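You operate a simulated robot arm through the tools that you are given. There is no shell and no other tool.

The job below is to be done with a simulated robot arm. You get a single attempt, and the scene is never put back.

Task
Set the upper pump to speed 1, the lower to 1, both blue knobs to 1.
Fine: the two blue knobs by the zone valves.

Only the result counts: the job must be done as asked and must still hold three seconds after the hand-in. Knocking over, shifting, dropping, spilling or breaking anything else fails it.

Robot
A 7-joint arm with a two-finger parallel gripper, fixed in place. Base frame: the origin is at the foot of the arm, x ahead of it, y to its left, z up. Lengths are in cm, angles in degrees, forces in N, time in s.
Its first joint turns from -166.0 to 166.0 degrees. Payload 4.4 kg.
Tool frame: the origin (TCP) lies between the finger pads and is the grasp point; the fingertips stand 2.3 cm ahead of it; z points along the fingers, y is the line along which they close. The gripper opens to 9.4 cm. The fingers are 3.8 cm wide and 1 cm thick; the gripper's body (5.4 by 9.6 cm) begins 3.9 cm behind the TCP.
Orientation is that of the tool frame in the base frame, as a unit quaternion [x, y, z, w]. With the fingers straight down and closing along the base's y, the tool's x points along the base's -x, its y along +y and its z along -z.

Tools
- The arm moves only by the tool jog_arm. Its argument "increments" is a list of rows, each a list of 3 entries, a list of its own where there are three numbers: the shift along the tool's x, y, z in m, then the turn, a rotation vector about the tool's x, y, z in degrees, then the gripper command, from -1 (shut) to 1 (fully open), values between in proportion. In form: [[[dx, dy, dz], [rx, ry, rz], gripper], ...]. A call has 1 to 20 rows; each row shifts and turns the commanded pose from where the row before left it, along the tool's axes as they then stand. Each row takes 0.2 s and may step no farther than 5 cm and 8.6 degrees from the row before; otherwise, or with a gripper value out of range, the whole call is refused. A pose out of reach is approached as far as the arm can. The call stops where the force on the tool passes 40 N (or 10 N more than at its start, if that is more) or the arm is blocked; 0.2 s more then pass. The fingers move at their own pace (about 7.2 cm/s each) and stop on an object; they squeeze with about 44 N. The grip force told is the motor's: it shows also when the fingers shut on nothing. Time passes only in rows, and 0.2 s behind the last, so rows that do not move let the fingers close. It gives the time, the measured TCP pose, the force on the tool (base axes), the opening and the grip force at its end, in the units of the frame above (readings bear some noise), with the torque about the TCP (base axes, N m) and any sound that the robot's microphone picked up, and new pictures: "views" is both (left out), scene, wrist or none.
- Cameras (640 x 400 px; columns grow to the right, rows downward): "scene" is fixed at [40.01, 49.98, 153.47]; the picture's right is [-0.71, -0.70, 0.00], its down [-0.32, 0.32, -0.89] and it looks along [0.63, -0.64, -0.45] (base axes); focal length 289 px, centre (320, 200). "wrist" rides on the gripper at [8.6, 1.6, -7.4] in the tool frame; the picture's right is [-0.18, 0.98, 0.00], its down [-0.58, -0.11, -0.81] and it looks along [-0.79, -0.15, 0.59] (tool axes); focal length 243 px, centre (320, 200). There is no depth. A picture from a camera that has moved, and an enlarged one, comes with that camera's place and axes in the base frame and with its lens.
- inspect(camera, box): a new picture of the part [left, top, right, bottom] of that camera's present view, enlarged. The clock stands still meanwhile.
- hand_in(): hands the job in; it is judged then, once.

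Nothing tells you positions but the pictures and the camera data. Unless the task says otherwise, let go and move clear before handing in.

The tools are called as name(argument=value, ...) on one line, values as JSON. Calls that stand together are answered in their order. jog_arm: Moves the arm, as the interface text tells. Its arguments: {"type":"object","properties":{"increments":{"type":"array"},"views":{"type":"string","enum":["both","scene","wrist","none"]}},"required":["increments"]} The other tools are called the same way: inspect (camera, box) takes an enlarged picture of a part of a camera's view; hand_in () hands the job in.

At the start:

```text
clock: 0.0
tcp_pos: [77.3, -39.82, 140.07]
orientation: [0.0, 1.0, 0.0, 0.0]
wrist_force: [0.4, -0.1, -0.8]
torque: [0.0, 0.01, 0.02]
grip_width: 9.39
grip_force: 0.0
```

scene: 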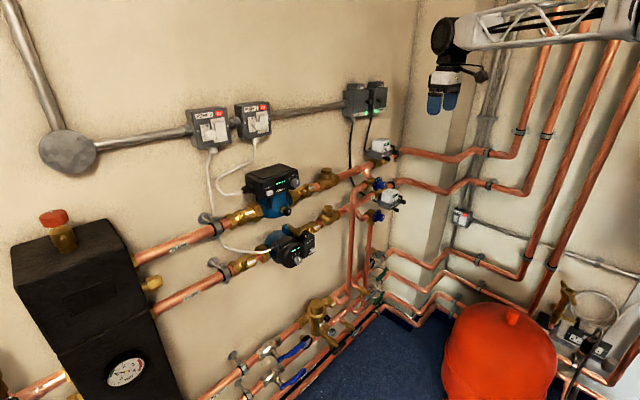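
wrist: 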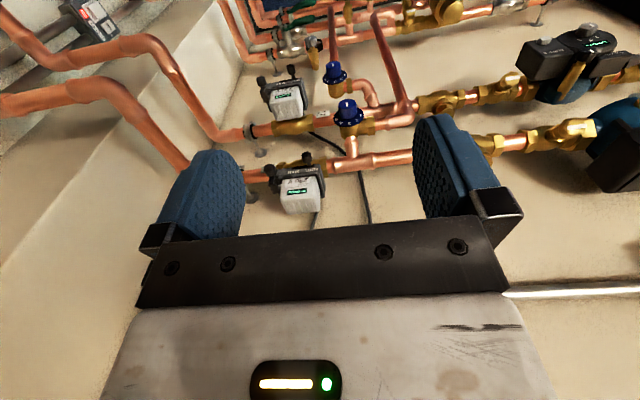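

I see a boiler-room wall with two pumps, two blue knobs by the zone valves, and the arm's gripper hanging near them. I'll first enlarge the relevant parts to read the dials and the knobs.

inspect(camera="scene", box=[220, 150, 340, 280])

inspect(camera="scene", box=[330, 130, 420, 230])

inspect(camera="wrist", box=[240, 40, 440, 220])

inspect(camera="wrist", box=[460, 0, 640, 200])

```text
3.08 times, centred on (280, 215) of scene
camera zoom: at [40.01, 49.98, 153.47], right [-0.71, -0.7, 0.0], down [-0.32, 0.32, -0.89], along [0.63, -0.64, -0.45], focal length 889 px, centre (443, 154)
```

zoom: 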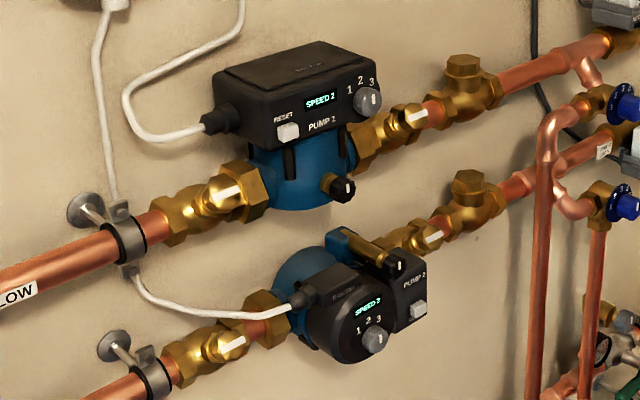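

```text
4.00 times, centred on (375, 180) of scene
camera zoom: at [40.01, 49.98, 153.47], right [-0.71, -0.7, 0.0], down [-0.32, 0.32, -0.89], along [0.63, -0.64, -0.45], focal length 1156 px, centre (100, 280)
```

zoom: 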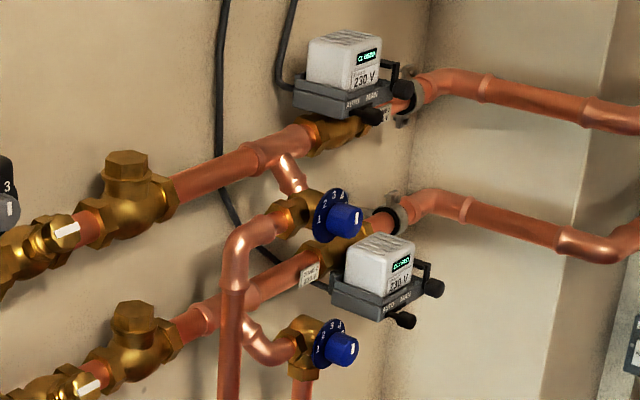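

```text
2.22 times, centred on (340, 130) of wrist
camera zoom: at [68.63, -38.14, 147.64], right [0.18, 0.98, 0.0], down [0.58, -0.11, 0.81], along [0.79, -0.15, -0.59], focal length 539 px, centre (276, 356)
```

zoom: 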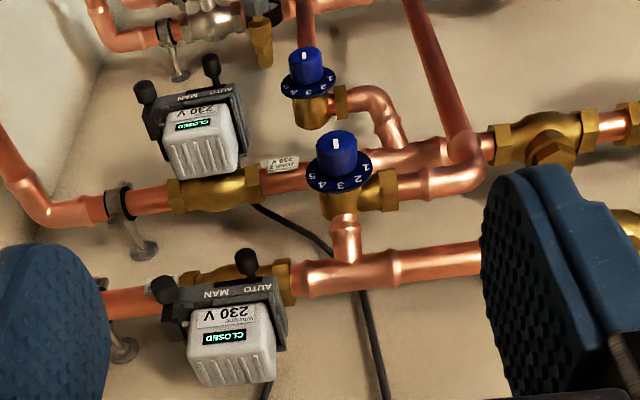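

```text
2.00 times, centred on (550, 100) of wrist
camera zoom: at [68.63, -38.14, 147.64], right [0.18, 0.98, 0.0], down [0.58, -0.11, 0.81], along [0.79, -0.15, -0.59], focal length 485 px, centre (-140, 400)
```

zoom: 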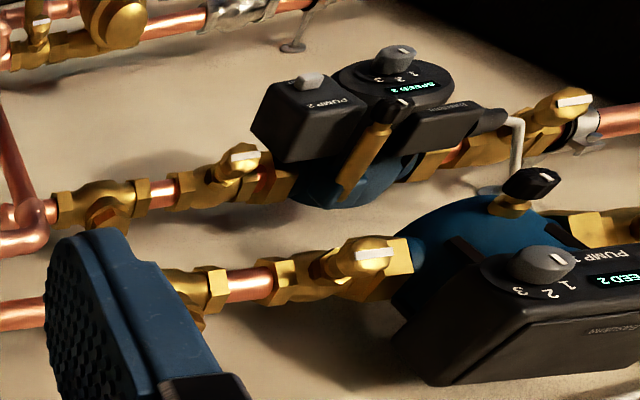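

The pump dials are at roughly (96.7, 2, 121.5) and (93.5, 5, 98), and the blue knobs at roughly (94, -38, 109) and (93.6, -39.5, 94.5). All of them face -x, so I'll first back off and turn the tool to point along +x.

jog_arm(increments=[[[0.04, 0, 0], [0, 0, 0], 1], [[0.04, 0, 0], [0, 0, 0], 1], [[0.04, 0, 0], [0, 0, 0], 1], [[0, 0, 0], [0, -8.5, 0], 1], [[0, 0, 0], [0, -8.5, 0], 1], [[0, 0, 0], [0, -8.5, 0], 1], [[0, 0, 0], [0, -8.5, 0], 1], [[0, 0, 0], [0, -8.5, 0], 1], [[0, 0, 0], [0, -8.5, 0], 1], [[0, 0, 0], [0, -8.5, 0], 1], [[0, 0, 0], [0, -8.5, 0], 1], [[0, 0, 0], [0, -8.5, 0], 1], [[0, 0, 0], [0, -8.5, 0], 1], [[0, 0, 0], [0, -5, 0], 1], [[0, 0, 0], [0, 0, 0], 1]])

```text
clock: 3.4
tcp_pos: [71.53, -39.53, 130.54]
orientation: [0.008, 0.739, 0.046, 0.672]
wrist_force: [0.4, 0.2, -0.6]
torque: [0.01, 0.01, -0.03]
grip_width: 9.36
grip_force: 0.0
stopped in row 15: the arm was blocked; the commanded pose is now the measured one
camera wrist: at [63.18, -37.56, 122.92], right [-0.03, 0.96, 0.26], down [-0.74, -0.2, 0.64], along [0.67, -0.17, 0.72], focal length 243 px, centre (320, 200)
```

scene: 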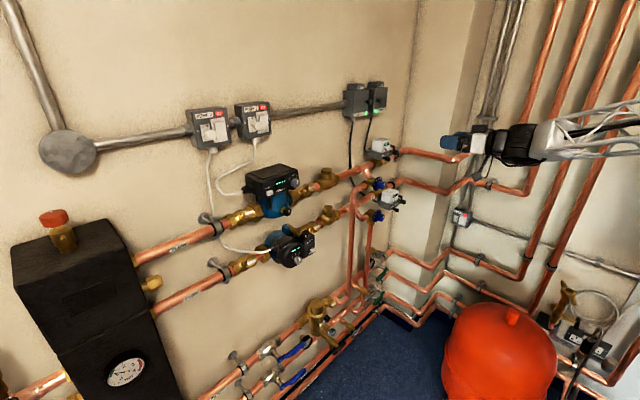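
wrist: 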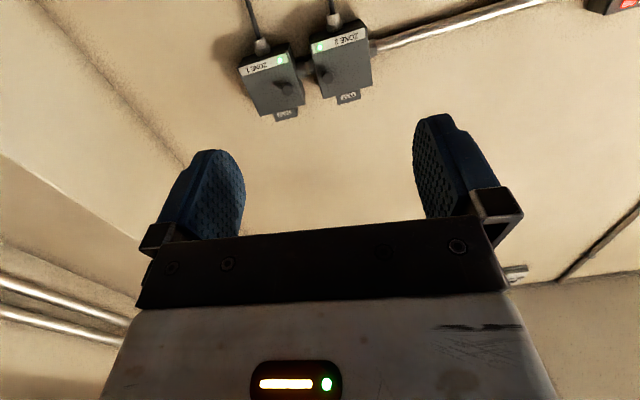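

The first pose wanted wasn't fully reachable that high up and the arm stopped slightly off, with nothing touched. I'll come down toward the knob height and straighten the tool there, staying well clear of the wall.

jog_arm(increments=[[[0.04, 0, 0], [0, 0, 0], 1], [[0.04, 0, 0], [0, 0, 0], 1], [[0.04, 0, 0], [0, 0, 0], 1], [[0.04, 0, 0], [0, 0, 0], 1], [[0.04, 0, 0], [0, 0, 0], 1], [[0, 0, 0], [3.07, -5.43, -4.38], 1], [[0, 0, 0], [0, 0, 0], 1]])

```text
clock: 5.0
tcp_pos: [69.33, -38.35, 110.84]
orientation: [0.003, 0.707, -0.003, 0.708]
wrist_force: [0.2, 0.2, 0.2]
torque: [-0.04, 0.01, -0.02]
grip_width: 9.43
grip_force: 0.0
camera wrist: at [61.82, -36.7, 102.25], right [0.01, 0.98, 0.18], down [-0.81, -0.1, 0.58], along [0.59, -0.15, 0.79], focal length 243 px, centre (320, 200)
```

scene: 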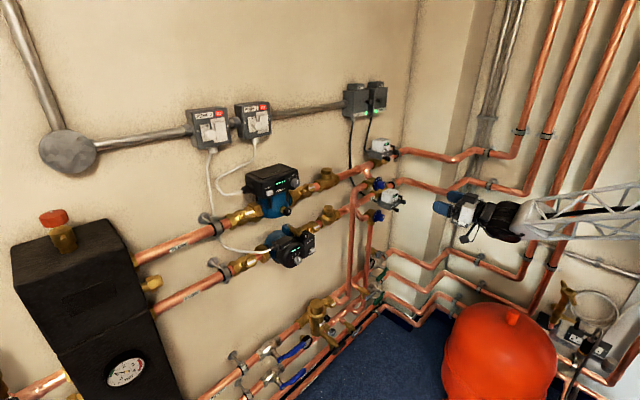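
wrist: 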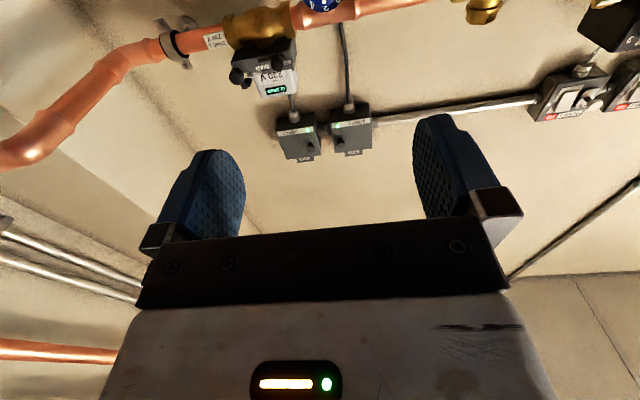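

The tool now points straight along +x with the camera looking up from below. I'll go a little lower and forward to view the blue knobs.

jog_arm(increments=[[[0.04, 0, 0.02], [0, 0, 0], 1], [[0.04, 0, 0.02], [0, 0, 0], 1], [[0.04, 0, 0.02], [0, 0, 0], 1], [[0, 0, 0], [0, 0, 0], 1]])

inspect(camera="wrist", box=[200, 0, 440, 150])

```text
clock: 6.0
tcp_pos: [75.39, -38.28, 98.5]
orientation: [0.003, 0.707, -0.002, 0.707]
wrist_force: [0.2, 0.7, 0.3]
torque: [-0.01, 0.02, 0.0]
grip_width: 9.41
grip_force: 0.1
camera wrist: at [67.95, -36.52, 90.0], right [0.0, 0.98, 0.19], down [-0.81, -0.11, 0.58], along [0.59, -0.15, 0.79], focal length 243 px, centre (320, 200)
```

scene: 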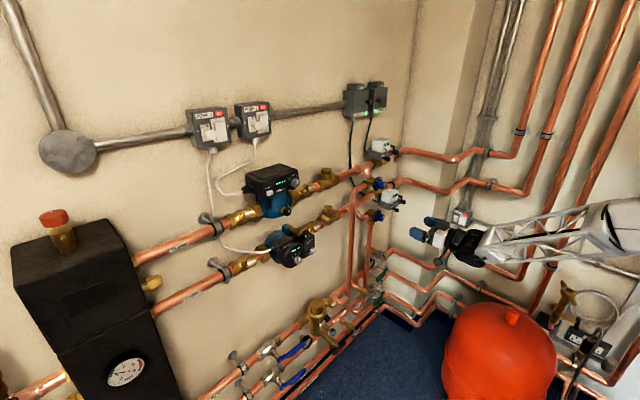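
wrist: 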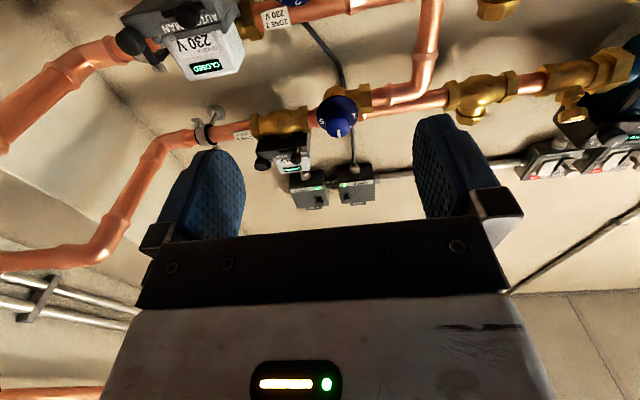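

```text
2.67 times, centred on (320, 75) of wrist
camera zoom: at [67.95, -36.52, 90.0], right [0.0, 0.98, 0.19], down [-0.81, -0.11, 0.58], along [0.59, -0.15, 0.79], focal length 647 px, centre (320, 533)
```

zoom: 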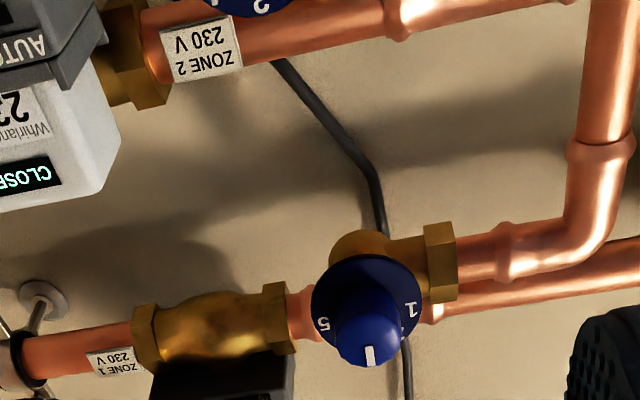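

The upper blue knob's mark seems to point about straight up, between the numbers. I'll zoom tighter on all four controls to read them.

inspect(camera="scene", box=[366, 170, 398, 190])

inspect(camera="scene", box=[362, 202, 394, 222])

inspect(camera="scene", box=[274, 168, 314, 193])

inspect(camera="scene", box=[278, 238, 318, 263])

inspect(camera="wrist", box=[305, 85, 369, 145])

```text
16.00 times, centred on (382, 180) of scene
camera zoom: at [40.01, 49.98, 153.47], right [-0.71, -0.7, 0.0], down [-0.32, 0.32, -0.89], along [0.63, -0.64, -0.45], focal length 4624 px, centre (-672, 520)
```

zoom: 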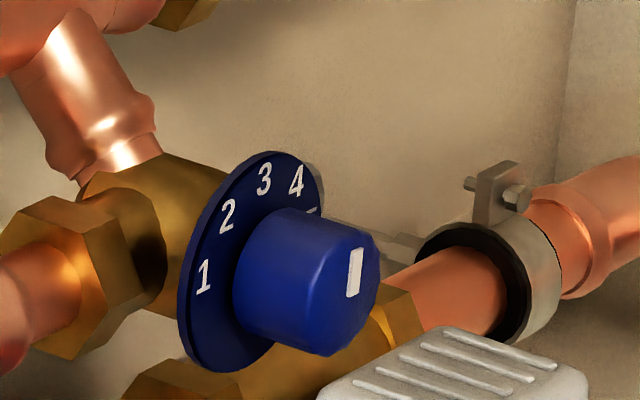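

```text
16.00 times, centred on (378, 212) of scene
camera zoom: at [40.01, 49.98, 153.47], right [-0.71, -0.7, 0.0], down [-0.32, 0.32, -0.89], along [0.63, -0.64, -0.45], focal length 4624 px, centre (-608, 8)
```

zoom: 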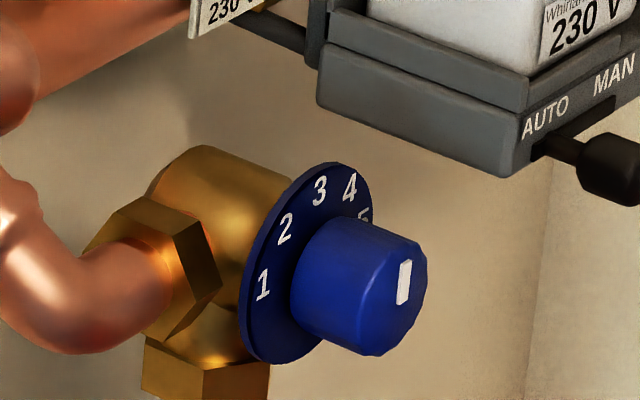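

```text
16.00 times, centred on (294, 180) of scene
camera zoom: at [40.01, 49.98, 153.47], right [-0.71, -0.7, 0.0], down [-0.32, 0.32, -0.89], along [0.63, -0.64, -0.45], focal length 4624 px, centre (736, 512)
```

zoom: 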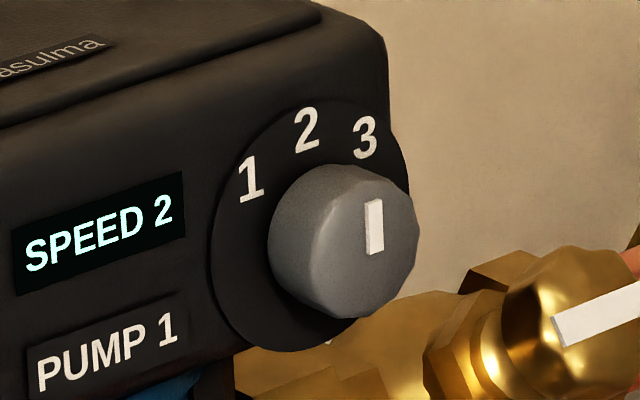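

```text
16.00 times, centred on (298, 250) of scene
camera zoom: at [40.01, 49.98, 153.47], right [-0.71, -0.7, 0.0], down [-0.32, 0.32, -0.89], along [0.63, -0.64, -0.45], focal length 4624 px, centre (672, -608)
```

zoom: 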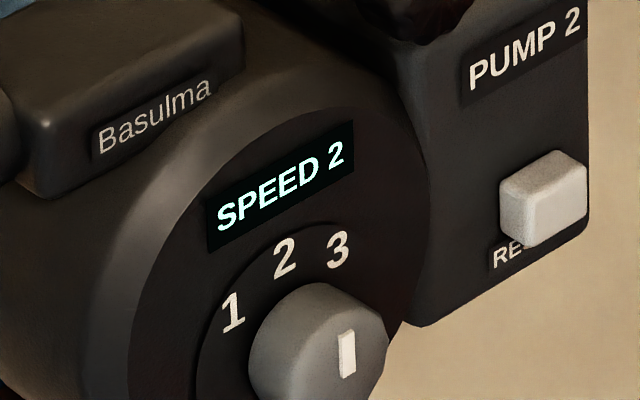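

```text
6.67 times, centred on (337, 115) of wrist
camera zoom: at [67.95, -36.52, 90.0], right [0.0, 0.98, 0.19], down [-0.81, -0.11, 0.58], along [0.59, -0.15, 0.79], focal length 1618 px, centre (207, 767)
```

zoom: 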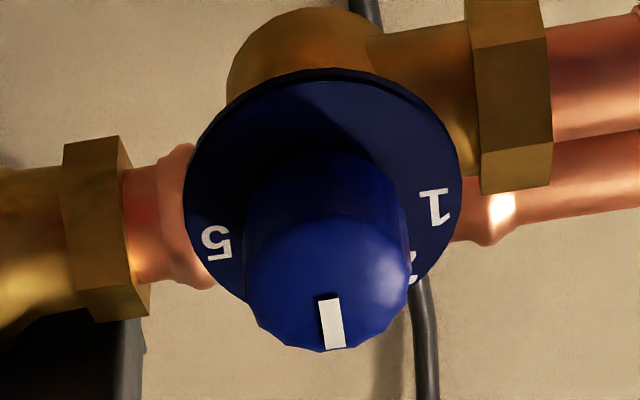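

All four marks currently point straight up: both pumps read SPEED 2 and both blue knobs point at 3. I'll tilt the hand so the wrist camera looks straight at the knobs and measure where the number 1 lies.

jog_arm(increments=[[[-0.0425, 0.009, 0.005], [0, 0, 0], 1], [[-0.0425, 0.009, 0.005], [0, 0, 0], 1], [[-0.0425, 0.009, 0.005], [0, 0, 0], 1], [[0, 0, 0], [0, 8.5, 0], 1], [[0, 0, 0], [0, 8.5, 0], 1], [[0, 0, 0], [0, 8.5, 0], 1], [[0, 0, 0], [0, 8.5, 0], 1], [[0, 0, 0], [0, 8.5, 0], 1], [[0, 0, 0], [0, 8.5, 0], 1], [[0, 0, 0], [0, 2.4, 0], 1], [[0, 0, 0], [0, 0, 0], 1]], views="wrist")

```text
clock: 8.4
tcp_pos: [77.05, -35.61, 111.61]
orientation: [0.003, 0.95, -0.001, 0.314]
wrist_force: [0.0, 0.3, -0.5]
torque: [0.0, -0.02, 0.01]
grip_width: 9.42
grip_force: 0.0
camera wrist: at [65.48, -33.91, 112.43], right [0.15, 0.98, 0.11], down [-0.01, -0.11, 0.99], along [0.99, -0.15, 0.0], focal length 243 px, centre (320, 200)
```

wrist: 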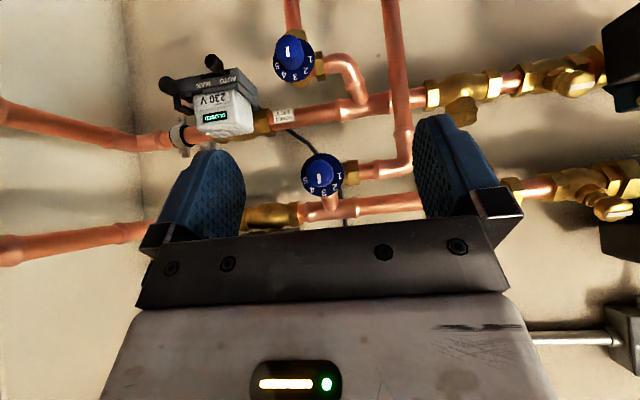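

inspect(camera="wrist", box=[290, 145, 354, 205])

inspect(camera="wrist", box=[262, 25, 326, 85])

```text
6.67 times, centred on (322, 175) of wrist
camera zoom: at [65.48, -33.91, 112.43], right [0.15, 0.98, 0.11], down [-0.01, -0.11, 0.99], along [0.99, -0.15, 0.0], focal length 1618 px, centre (307, 367)
```

zoom: 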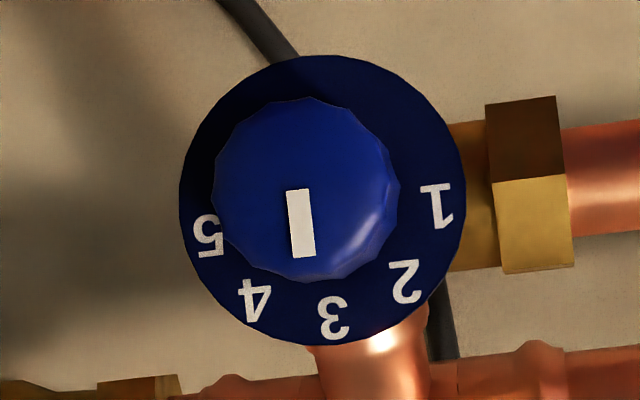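

```text
6.67 times, centred on (294, 55) of wrist
camera zoom: at [65.48, -33.91, 112.43], right [0.15, 0.98, 0.11], down [-0.01, -0.11, 0.99], along [0.99, -0.15, 0.0], focal length 1618 px, centre (493, 1167)
```

zoom: 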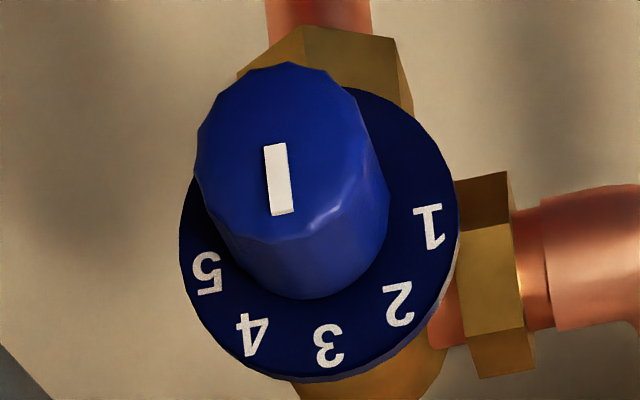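

Now I have a clear frontal view: the numbers are 40° apart, so 1 lies 80° counter-clockwise from the mark's present place, which means turning -80° about the tool's z. I'll return the tool to horizontal, roll it +40° in free space and part-close the gripper, ready for the upper blue knob at about (93, -37.9, 109.3).

jog_arm(increments=[[[0, 0, 0], [0, -8.5, 0], 0.2], [[0, 0, 0], [0, -8.5, 0], 0.2], [[0, 0, 0], [0, -8.5, 0], 0.2], [[0, 0, 0], [0, -8.5, 0], 0.2], [[0, 0, 0], [0, -8.5, 0], 0.2], [[0, 0, 0], [0, -8.5, 0], 0.2], [[0, 0, 0], [0, -2.4, 0], 0.2], [[0.023, -0.0226, 0.02], [0, 0, 0], 0.2], [[0, 0, 0], [0, 0, 8], 0.2], [[0, 0, 0], [0, 0, 8], 0.2], [[0, 0, 0], [0, 0, 8], 0.2], [[0, 0, 0], [0, 0, 8], 0.2], [[0, 0, 0], [0, 0, 8], 0.2], [[0, 0, 0], [0, 0, 0], 0.2]])

```text
clock: 11.4
tcp_pos: [78.94, -37.93, 109.27]
orientation: [0.245, 0.663, 0.242, 0.665]
wrist_force: [-0.6, 0.0, 0.6]
torque: [0.02, -0.01, 0.01]
grip_width: 5.63
grip_force: 0.0
camera wrist: at [71.46, -30.98, 103.72], right [0.0, 0.63, 0.77], down [-0.81, -0.45, 0.37], along [0.59, -0.63, 0.51], focal length 243 px, centre (320, 200)
```

scene: 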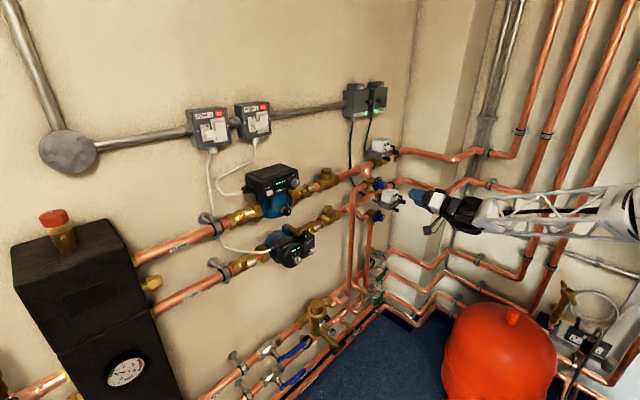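
wrist: 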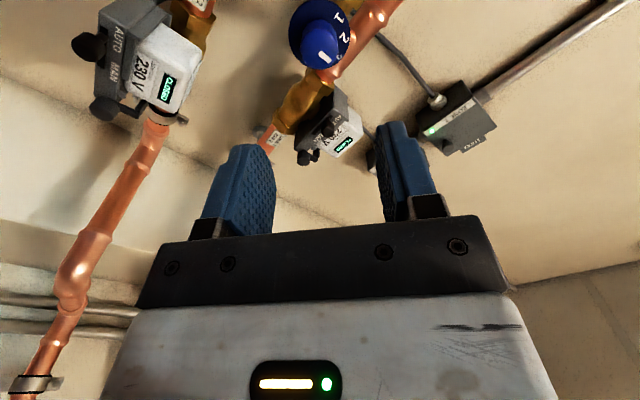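

The gripper is lined up with the upper blue knob at roll +40°. I'll approach along +x to just in front of it and look before going over it.

jog_arm(increments=[[[0, 0, 0.025], [0, 0, 0], 0.2], [[0, 0, 0.025], [0, 0, 0], 0.2], [[0, 0, 0.025], [0, 0, 0], 0.2], [[0, 0, 0.02], [0, 0, 0], 0.2], [[0, 0, 0], [0, 0, 0], 0.2]])

inspect(camera="scene", box=[362, 160, 426, 220])

```text
clock: 12.6
tcp_pos: [88.42, -37.83, 109.25]
orientation: [0.244, 0.664, 0.24, 0.665]
wrist_force: [0.9, -0.5, 0.1]
torque: [-0.04, -0.02, 0.0]
grip_width: 5.65
grip_force: 0.1
camera wrist: at [80.94, -31.01, 103.72], right [0.0, 0.63, 0.77], down [-0.81, -0.45, 0.37], along [0.59, -0.63, 0.51], focal length 243 px, centre (320, 200)
```

scene: 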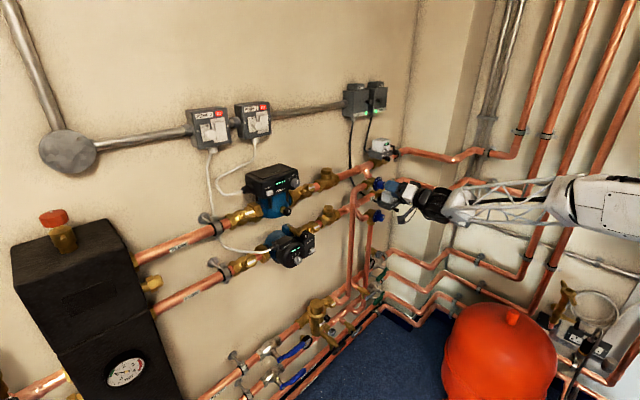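
wrist: 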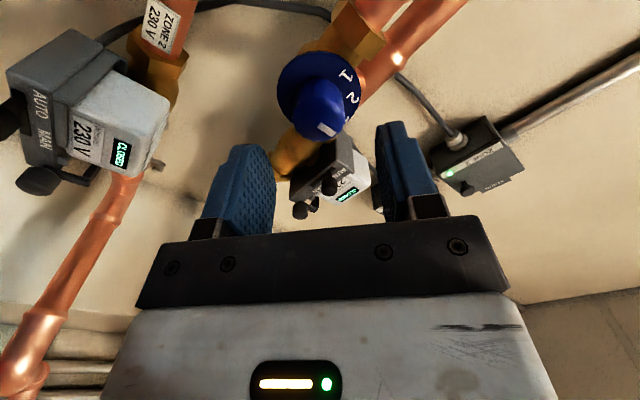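

```text
6.67 times, centred on (394, 190) of scene
camera zoom: at [40.01, 49.98, 153.47], right [-0.71, -0.7, 0.0], down [-0.32, 0.32, -0.89], along [0.63, -0.64, -0.45], focal length 1927 px, centre (-173, 267)
```

zoom: 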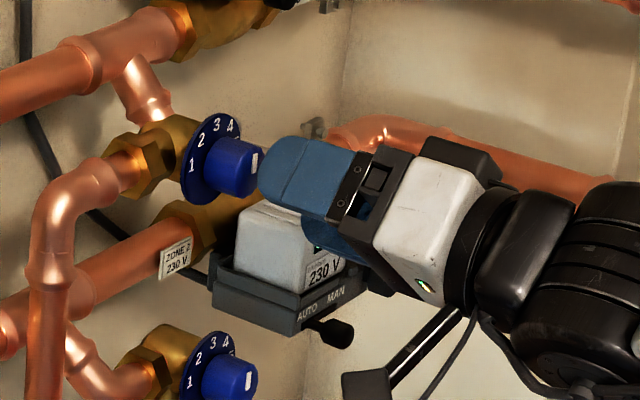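

inspect(camera="wrist", box=[260, 40, 388, 160])

```text
3.33 times, centred on (324, 100) of wrist
camera zoom: at [80.94, -31.01, 103.72], right [0.0, 0.63, 0.77], down [-0.81, -0.45, 0.37], along [0.59, -0.63, 0.51], focal length 809 px, centre (307, 533)
```

zoom: 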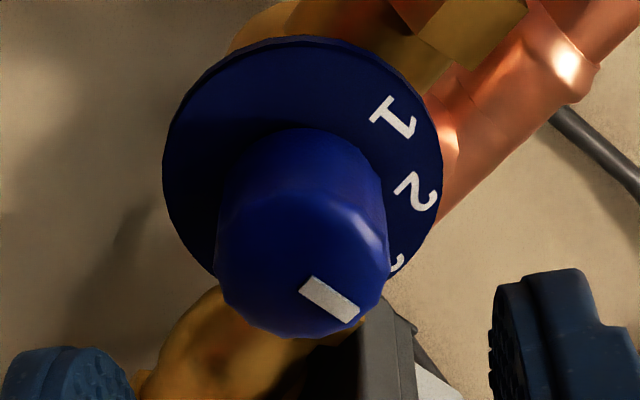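

The knob sits centred between the fingers with its face at about x = 93.1. I'll advance 4.1 cm so the pads overlap it by about 1.8 cm, then close.

jog_arm(increments=[[[0, 0, 0.012], [0, 0, 0], 0.2], [[0, 0, 0.012], [0, 0, 0], 0.2], [[0, 0, 0.01], [0, 0, 0], 0.2], [[0, 0, 0.007], [0, 0, 0], 0.2], [[0, 0, 0], [0, 0, 0], 0.2]])

inspect(camera="scene", box=[362, 165, 410, 195])

inspect(camera="wrist", box=[240, 90, 400, 240])

```text
clock: 13.8
tcp_pos: [92.5, -38.03, 109.22]
orientation: [0.244, 0.663, 0.241, 0.665]
wrist_force: [-0.3, -0.5, -0.8]
torque: [-0.02, 0.0, 0.01]
grip_width: 5.63
grip_force: 0.1
camera wrist: at [85.04, -31.06, 103.71], right [0.0, 0.63, 0.77], down [-0.81, -0.45, 0.37], along [0.59, -0.63, 0.51], focal length 243 px, centre (320, 200)
```

scene: 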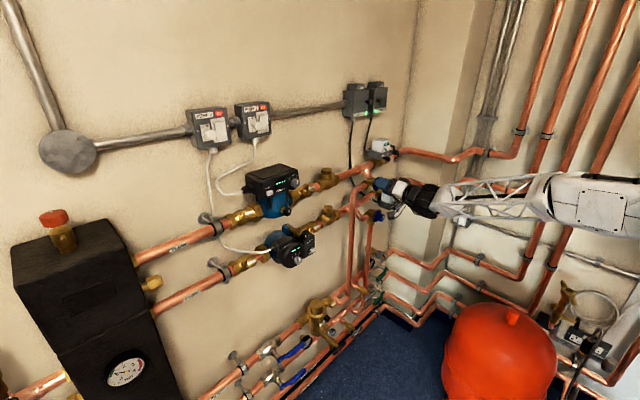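
wrist: 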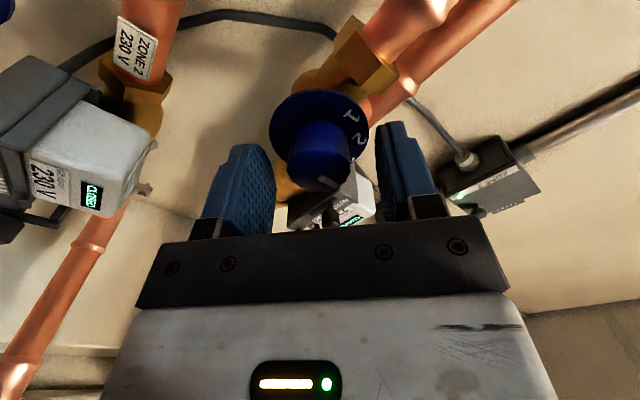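

```text
13.33 times, centred on (386, 180) of scene
camera zoom: at [40.01, 49.98, 153.47], right [-0.71, -0.7, 0.0], down [-0.32, 0.32, -0.89], along [0.63, -0.64, -0.45], focal length 3853 px, centre (-560, 467)
```

zoom: 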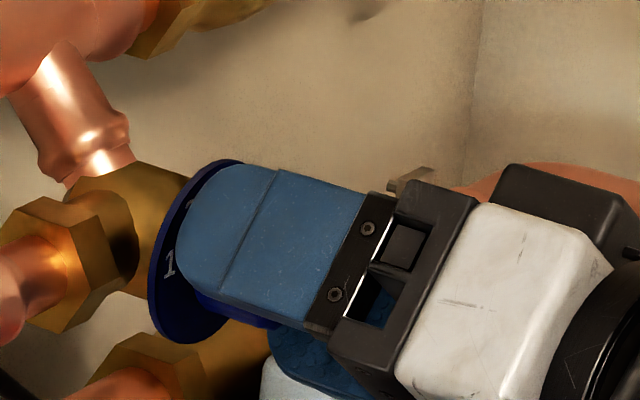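

```text
2.67 times, centred on (320, 165) of wrist
camera zoom: at [85.04, -31.06, 103.71], right [0.0, 0.63, 0.77], down [-0.81, -0.45, 0.37], along [0.59, -0.63, 0.51], focal length 647 px, centre (320, 293)
```

zoom: 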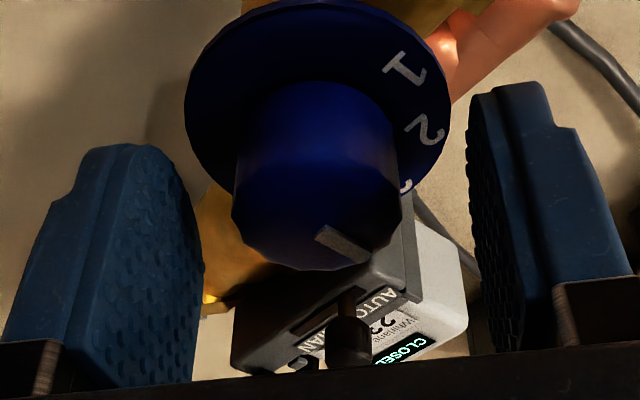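

The fingers straddle the knob cleanly, with no contact yet. I'll close on it.

jog_arm(increments=[[[0, 0, 0], [0, 0, 0], -1], [[0, 0, 0], [0, 0, 0], -1], [[0, 0, 0], [0, 0, 0], -1]], views="wrist")

```text
clock: 14.6
tcp_pos: [92.51, -38.05, 109.07]
orientation: [0.245, 0.664, 0.241, 0.665]
wrist_force: [6.8, -11.3, -6.4]
torque: [0.0, -0.51, 0.15]
grip_width: 3.19
grip_force: 44.8
camera wrist: at [85.03, -31.09, 103.67], right [0.0, 0.63, 0.77], down [-0.81, -0.45, 0.37], along [0.59, -0.63, 0.51], focal length 243 px, centre (320, 200)
```

wrist: 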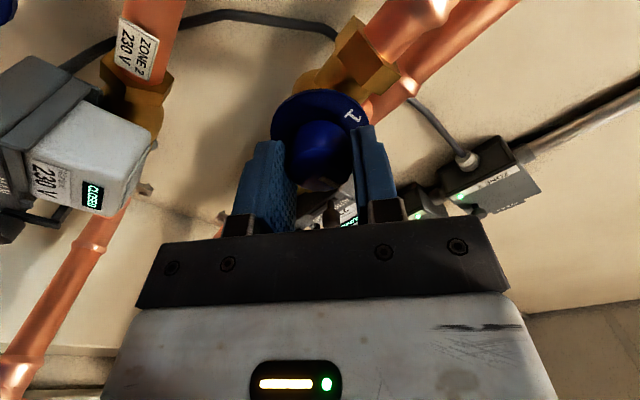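

The grip holds at 3.19 cm, but a ~13 N side load shows I'm slightly off the knob's axis. I'll nudge along -tool y to relieve it.

jog_arm(increments=[[[0, -0.0015, 0], [0, 0, 0], -1], [[0, 0, 0], [0, 0, 0], -1]], views="none")

```text
clock: 15.2
tcp_pos: [92.46, -37.93, 109.17]
orientation: [0.244, 0.663, 0.242, 0.665]
wrist_force: [-32.4, 13.2, 1.1]
torque: [0.01, -0.27, 0.65]
grip_width: 3.15
grip_force: 45.1
```

The force reading jumped, so I'll hold still and read it again before turning.

jog_arm(increments=[[[0, 0, 0], [0, 0, 0], -1]], views="wrist")

```text
clock: 15.6
tcp_pos: [92.48, -37.96, 109.29]
orientation: [0.245, 0.663, 0.241, 0.665]
wrist_force: [-32.3, 17.0, 1.6]
torque: [-0.03, -0.43, 0.61]
grip_width: 3.16
grip_force: 45.3
camera wrist: at [85.04, -31.11, 103.65], right [0.0, 0.63, 0.77], down [-0.81, -0.45, 0.37], along [0.59, -0.63, 0.51], focal length 243 px, centre (320, 200)
```

wrist: 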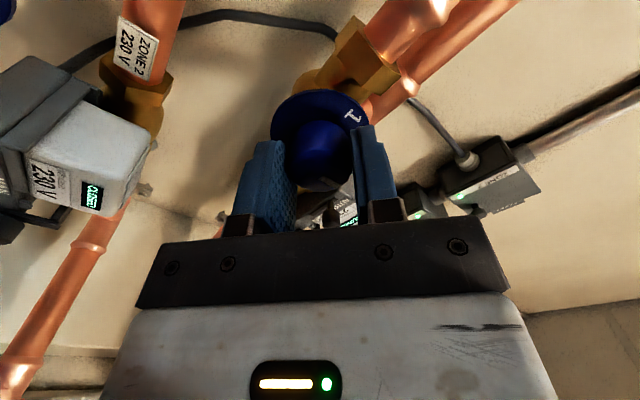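

jog_arm(increments=[[[0.0003, 0.0006, -0.001], [0, 0, 0], -1], [[0, 0, 0], [0, 0, 0], -1]], views="none")

```text
clock: 16.2
tcp_pos: [92.47, -37.97, 109.12]
orientation: [0.244, 0.663, 0.242, 0.665]
wrist_force: [33.6, -7.0, -1.0]
torque: [-0.02, -0.39, 0.31]
grip_width: 3.15
grip_force: 45.1
```

jog_arm(increments=[[[0, -0.0001, 0.0005], [0, 0, 0], -1], [[0, 0, 0], [0, 0, 0], -1]], views="none")

```text
clock: 16.8
tcp_pos: [92.5, -37.92, 109.22]
orientation: [0.244, 0.663, 0.241, 0.665]
wrist_force: [12.0, -0.4, 3.2]
torque: [0.0, -0.48, 0.29]
grip_width: 3.16
grip_force: 45.4
```

The forces are nearly balanced now. I'll start turning in small steps (-4° per row) and watch the force and the knob.

jog_arm(increments=[[[0, 0, 0], [0, 0, -3], -1], [[0, 0, 0], [0, 0, -3], -1], [[0, 0, 0], [0, 0, -3], -1]], views="wrist")

inspect(camera="wrist", box=[260, 80, 388, 200])

```text
clock: 17.6
tcp_pos: [92.55, -38.0, 109.21]
orientation: [0.192, 0.68, 0.187, 0.682]
wrist_force: [29.1, -7.2, 6.0]
torque: [0.0, -0.8, 0.12]
grip_width: 3.18
grip_force: 44.7
camera wrist: at [85.02, -32.06, 102.65], right [0.0, 0.75, 0.66], down [-0.81, -0.39, 0.44], along [0.59, -0.54, 0.6], focal length 243 px, centre (320, 200)
```

wrist: 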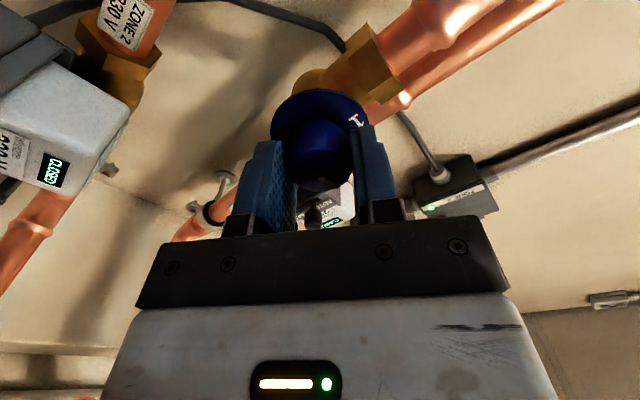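

```text
3.33 times, centred on (324, 140) of wrist
camera zoom: at [85.02, -32.06, 102.65], right [0.0, 0.75, 0.66], down [-0.81, -0.39, 0.44], along [0.59, -0.54, 0.6], focal length 809 px, centre (307, 400)
```

zoom: 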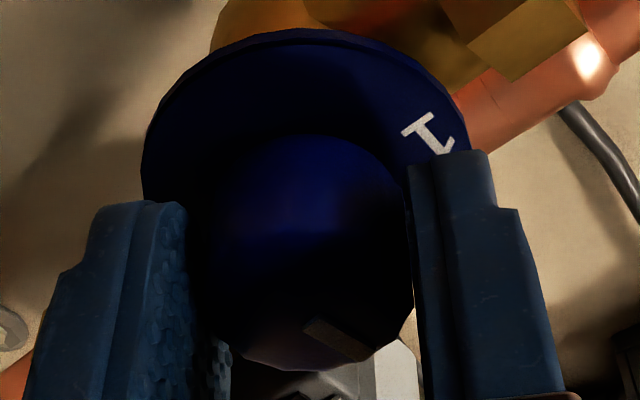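

The knob is turning with the fingers. The axial force is creeping up, so I'll ease it with a small forward move and continue.

jog_arm(increments=[[[0, 0, 0.0005], [0, 0, -1], -1], [[0, 0, 0], [0, 0, -4], -1], [[0, 0, 0], [0, 0, -4], -1]], views="none")

```text
clock: 18.4
tcp_pos: [92.45, -37.99, 109.04]
orientation: [0.136, 0.694, 0.133, 0.695]
wrist_force: [17.0, -5.0, 3.8]
torque: [0.01, -0.95, 0.32]
grip_width: 3.17
grip_force: 44.8
```

jog_arm(increments=[[[0, 0, 0.0003], [0, 0, -4], -1], [[0, 0, 0], [0, 0, -4], -1], [[0, 0, 0.0002], [0, 0, -4], -1], [[0, 0, 0], [0, 0, -4], -1]], views="none")

```text
clock: 19.4
tcp_pos: [92.55, -38.0, 109.13]
orientation: [0.038, 0.706, 0.037, 0.706]
wrist_force: [-22.6, 0.9, 4.6]
torque: [0.05, -0.69, 0.39]
grip_width: 3.17
grip_force: 44.5
```

jog_arm(increments=[[[0, 0, -0.0003], [0, 0, -4], -1], [[0, 0, 0], [0, 0, -4], -1], [[0, 0, 0], [0, 0, -4], -1], [[0, 0, 0], [0, 0, -4], -1]], views="wrist")

inspect(camera="wrist", box=[260, 80, 388, 200])

```text
clock: 20.4
tcp_pos: [92.4, -37.96, 109.13]
orientation: [-0.059, 0.704, -0.063, 0.705]
wrist_force: [-27.9, -0.4, 5.2]
torque: [0.03, -0.15, 0.31]
grip_width: 3.18
grip_force: 45.4
camera wrist: at [85.01, -37.85, 100.42], right [0.0, 1.0, 0.01], down [-0.81, 0.0, 0.59], along [0.59, -0.01, 0.81], focal length 243 px, centre (320, 200)
```

wrist: 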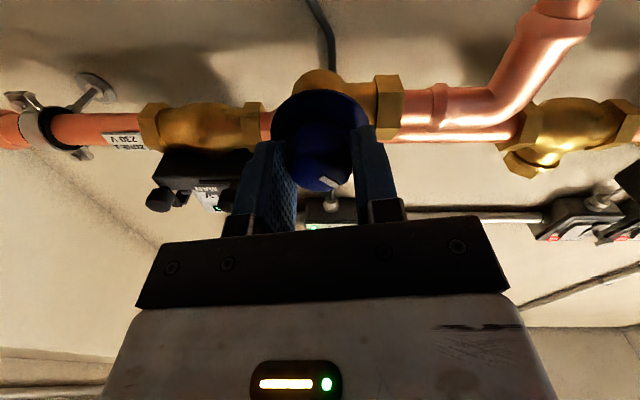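

```text
3.33 times, centred on (324, 140) of wrist
camera zoom: at [85.01, -37.85, 100.42], right [0.0, 1.0, 0.01], down [-0.81, 0.0, 0.59], along [0.59, -0.01, 0.81], focal length 809 px, centre (307, 400)
```

zoom: 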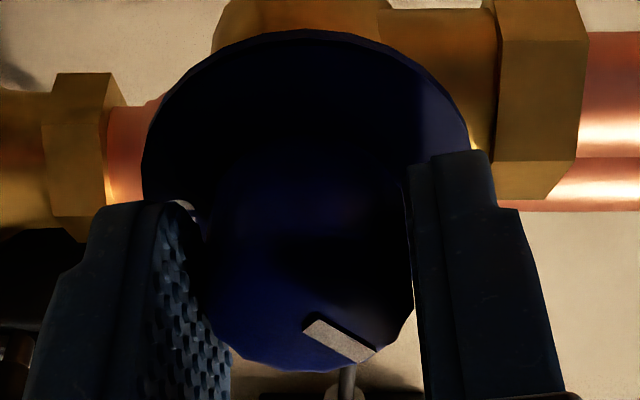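

The knob has turned about 50° with the fingers and no slip. I'll continue the remaining 30° to roll -40°.

jog_arm(increments=[[[0, 0, -0.0004], [0, 0, -4], -1], [[0, 0, 0], [0, 0, -4], -1], [[0, 0, 0], [0, 0, -4], -1], [[0, 0, 0], [0, 0, -4], -1]], views="none")

```text
clock: 21.4
tcp_pos: [92.49, -37.99, 109.19]
orientation: [-0.156, 0.689, -0.161, 0.689]
wrist_force: [20.8, -21.6, 5.5]
torque: [-0.03, -0.05, 0.21]
grip_width: 3.14
grip_force: 45.0
```

jog_arm(increments=[[[0, -0.0005, 0.0002], [0, 0, -4], -1], [[0, 0, 0], [0, 0, -4], -1], [[0, 0, 0], [0, 0, -4], -1], [[0, 0, 0], [0, 0, -2], -1]], views="wrist")

inspect(camera="wrist", box=[260, 80, 388, 200])

inspect(camera="scene", box=[362, 165, 410, 195])

```text
clock: 22.4
tcp_pos: [92.46, -38.14, 109.19]
orientation: [-0.24, 0.665, -0.244, 0.664]
wrist_force: [2.9, -12.4, 4.0]
torque: [0.01, -0.59, 0.88]
grip_width: 3.16
grip_force: 44.4
camera wrist: at [84.99, -42.28, 101.56], right [0.0, 0.87, -0.49], down [-0.81, 0.29, 0.51], along [0.59, 0.39, 0.7], focal length 243 px, centre (320, 200)
```

wrist: 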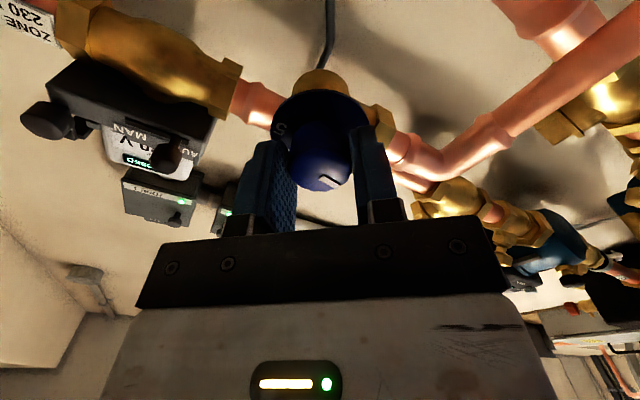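

```text
3.33 times, centred on (324, 140) of wrist
camera zoom: at [84.99, -42.28, 101.56], right [0.0, 0.87, -0.49], down [-0.81, 0.29, 0.51], along [0.59, 0.39, 0.7], focal length 809 px, centre (307, 400)
```

zoom: 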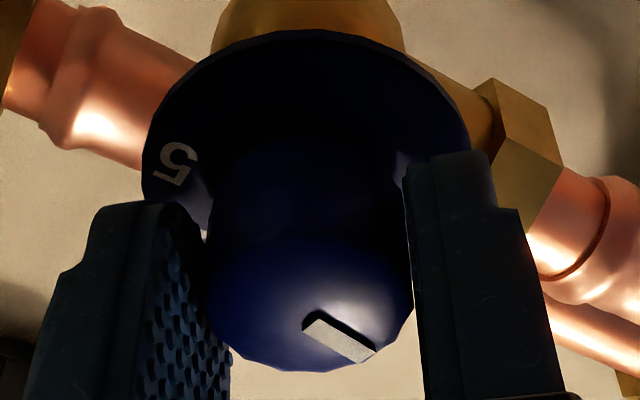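

```text
13.33 times, centred on (386, 180) of scene
camera zoom: at [40.01, 49.98, 153.47], right [-0.71, -0.7, 0.0], down [-0.32, 0.32, -0.89], along [0.63, -0.64, -0.45], focal length 3853 px, centre (-560, 467)
```

zoom: 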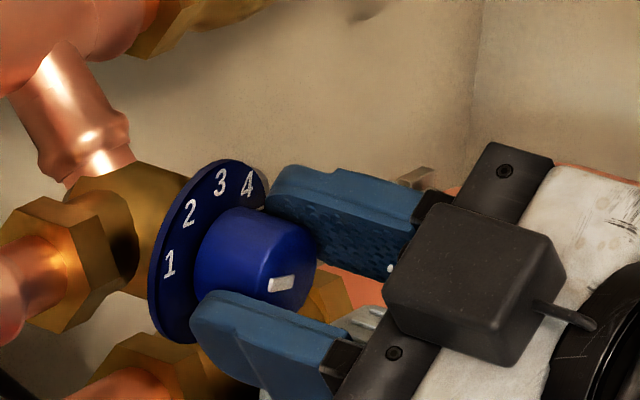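

The knob followed the full 80° and its mark now points at 1. I'll release, back straight off, and check the reading.

jog_arm(increments=[[[0, 0, 0], [0, 0, 0], 0.2], [[0, 0, 0], [0, 0, 0], 0.2], [[0, 0, -0.02], [0, 0, 0], 0.2], [[0, 0, -0.03], [0, 0, 0], 0.2], [[0, 0, -0.04], [0, 0, 0], 0.2], [[0, 0, -0.04], [0, 0, 0], 0.2]])

inspect(camera="scene", box=[366, 170, 398, 190])

inspect(camera="wrist", box=[260, 0, 388, 120])

```text
clock: 23.8
tcp_pos: [79.4, -38.03, 109.09]
orientation: [-0.24, 0.666, -0.241, 0.664]
wrist_force: [0.3, -0.1, -0.2]
torque: [0.01, 0.01, -0.02]
grip_width: 5.65
grip_force: 0.0
camera wrist: at [71.97, -42.24, 101.46], right [0.0, 0.87, -0.49], down [-0.8, 0.29, 0.52], along [0.59, 0.39, 0.7], focal length 243 px, centre (320, 200)
```

scene: 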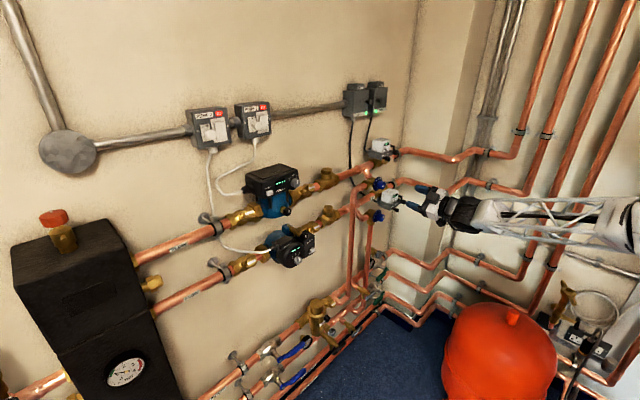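
wrist: 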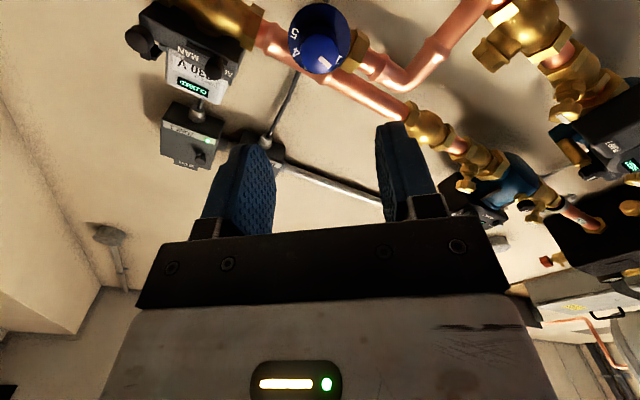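

```text
16.00 times, centred on (382, 180) of scene
camera zoom: at [40.01, 49.98, 153.47], right [-0.71, -0.7, 0.0], down [-0.32, 0.32, -0.89], along [0.63, -0.64, -0.45], focal length 4624 px, centre (-672, 520)
```

zoom: 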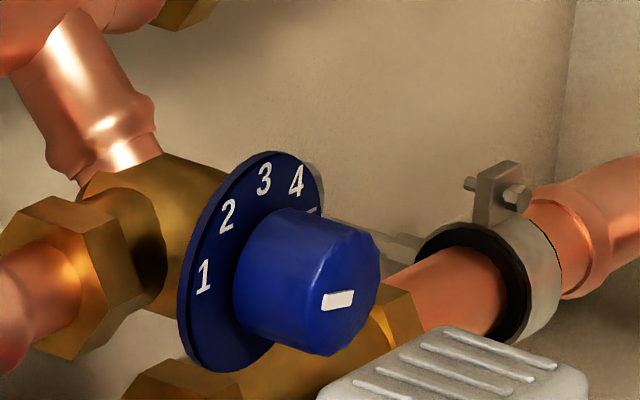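

```text
3.33 times, centred on (324, 60) of wrist
camera zoom: at [71.97, -42.24, 101.46], right [0.0, 0.87, -0.49], down [-0.8, 0.29, 0.52], along [0.59, 0.39, 0.7], focal length 809 px, centre (307, 667)
```

zoom: 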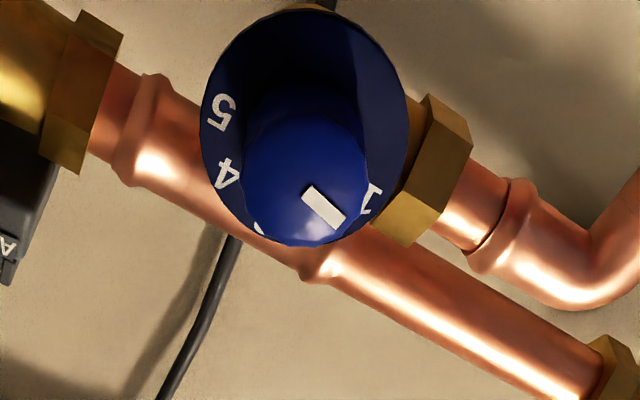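

The upper blue knob now reads 1 (mark at about 79–80°). Next is the lower blue knob, with its axis near (y -39.95, z 94.3): I'll roll back to +40° at the standoff and line up.

jog_arm(increments=[[[0, 0, 0], [0, 0, 8], 0.2], [[0, 0, 0], [0, 0, 8], 0.2], [[0, 0, 0], [0, 0, 8], 0.2], [[0, 0, 0], [0, 0, 8], 0.2], [[0, 0, 0], [0, 0, 8], 0.2], [[0.037, -0.0048, 0], [0, 0, 0], 0.2], [[0.037, -0.0048, 0], [0, 0, 0], 0.2], [[0.037, -0.0048, 0], [0, 0, 0], 0.2], [[0.037, -0.0048, 0], [0, 0, 0], 0.2], [[0, 0, 0], [0, 0, 8], 0.2], [[0, 0, 0], [0, 0, 8], 0.2], [[0, 0, 0], [0, 0, 8], 0.2], [[0, 0, 0], [0, 0, 8], 0.2], [[0, 0, 0], [0, 0, 8], 0.2], [[0, 0, 0], [0, 0, 0], 0.2]], views="none")

```text
clock: 27.0
tcp_pos: [79.33, -39.81, 94.29]
orientation: [0.245, 0.663, 0.241, 0.665]
wrist_force: [0.0, -0.6, -0.7]
torque: [0.02, -0.04, 0.02]
grip_width: 5.63
grip_force: 0.0
```

jog_arm(increments=[[[0, 0, 0.025], [0, 0, 0], 0.2], [[0, 0, 0.025], [0, 0, 0], 0.2], [[0, 0, 0.025], [0, 0, 0], 0.2], [[0, 0, 0.013], [0, 0, 0], 0.2], [[0, 0, 0], [0, 0, 0], 0.2]])

inspect(camera="wrist", box=[260, 40, 388, 160])

inspect(camera="scene", box=[352, 190, 416, 240])

```text
clock: 28.2
tcp_pos: [88.34, -39.94, 94.25]
orientation: [0.243, 0.663, 0.241, 0.665]
wrist_force: [-0.2, -0.3, 0.8]
torque: [0.0, -0.03, 0.0]
grip_width: 5.64
grip_force: 0.1
camera wrist: at [80.87, -33.04, 88.8], right [0.0, 0.63, 0.77], down [-0.81, -0.45, 0.37], along [0.59, -0.63, 0.51], focal length 243 px, centre (320, 200)
```

scene: 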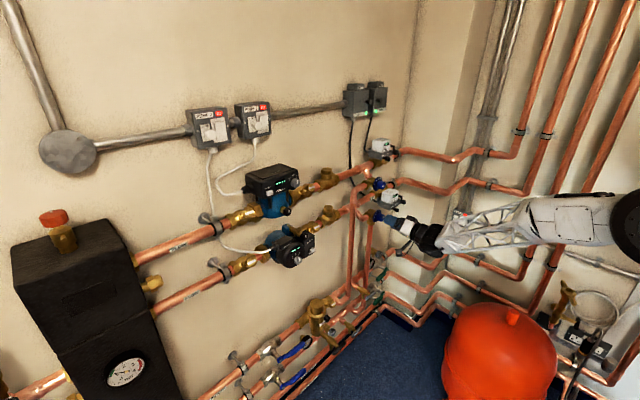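
wrist: 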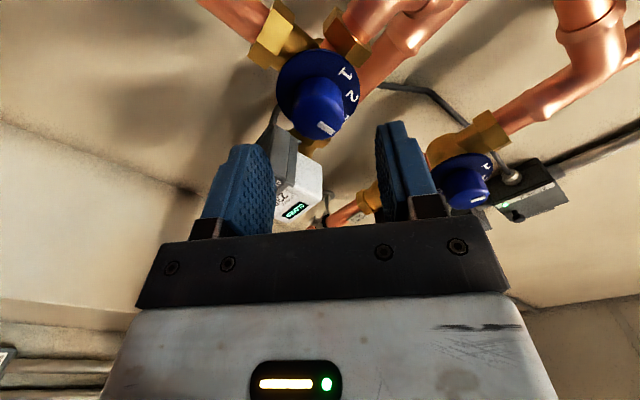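

```text
3.33 times, centred on (324, 100) of wrist
camera zoom: at [80.87, -33.04, 88.8], right [0.0, 0.63, 0.77], down [-0.81, -0.45, 0.37], along [0.59, -0.63, 0.51], focal length 809 px, centre (307, 533)
```

zoom: 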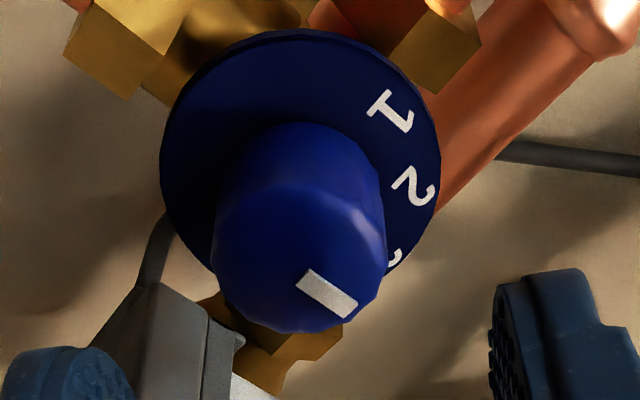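

```text
8.00 times, centred on (384, 215) of scene
camera zoom: at [40.01, 49.98, 153.47], right [-0.71, -0.7, 0.0], down [-0.32, 0.32, -0.89], along [0.63, -0.64, -0.45], focal length 2312 px, centre (-192, 80)
```

zoom: 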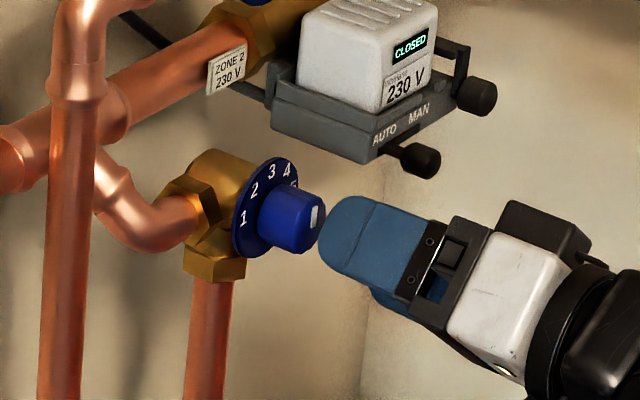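

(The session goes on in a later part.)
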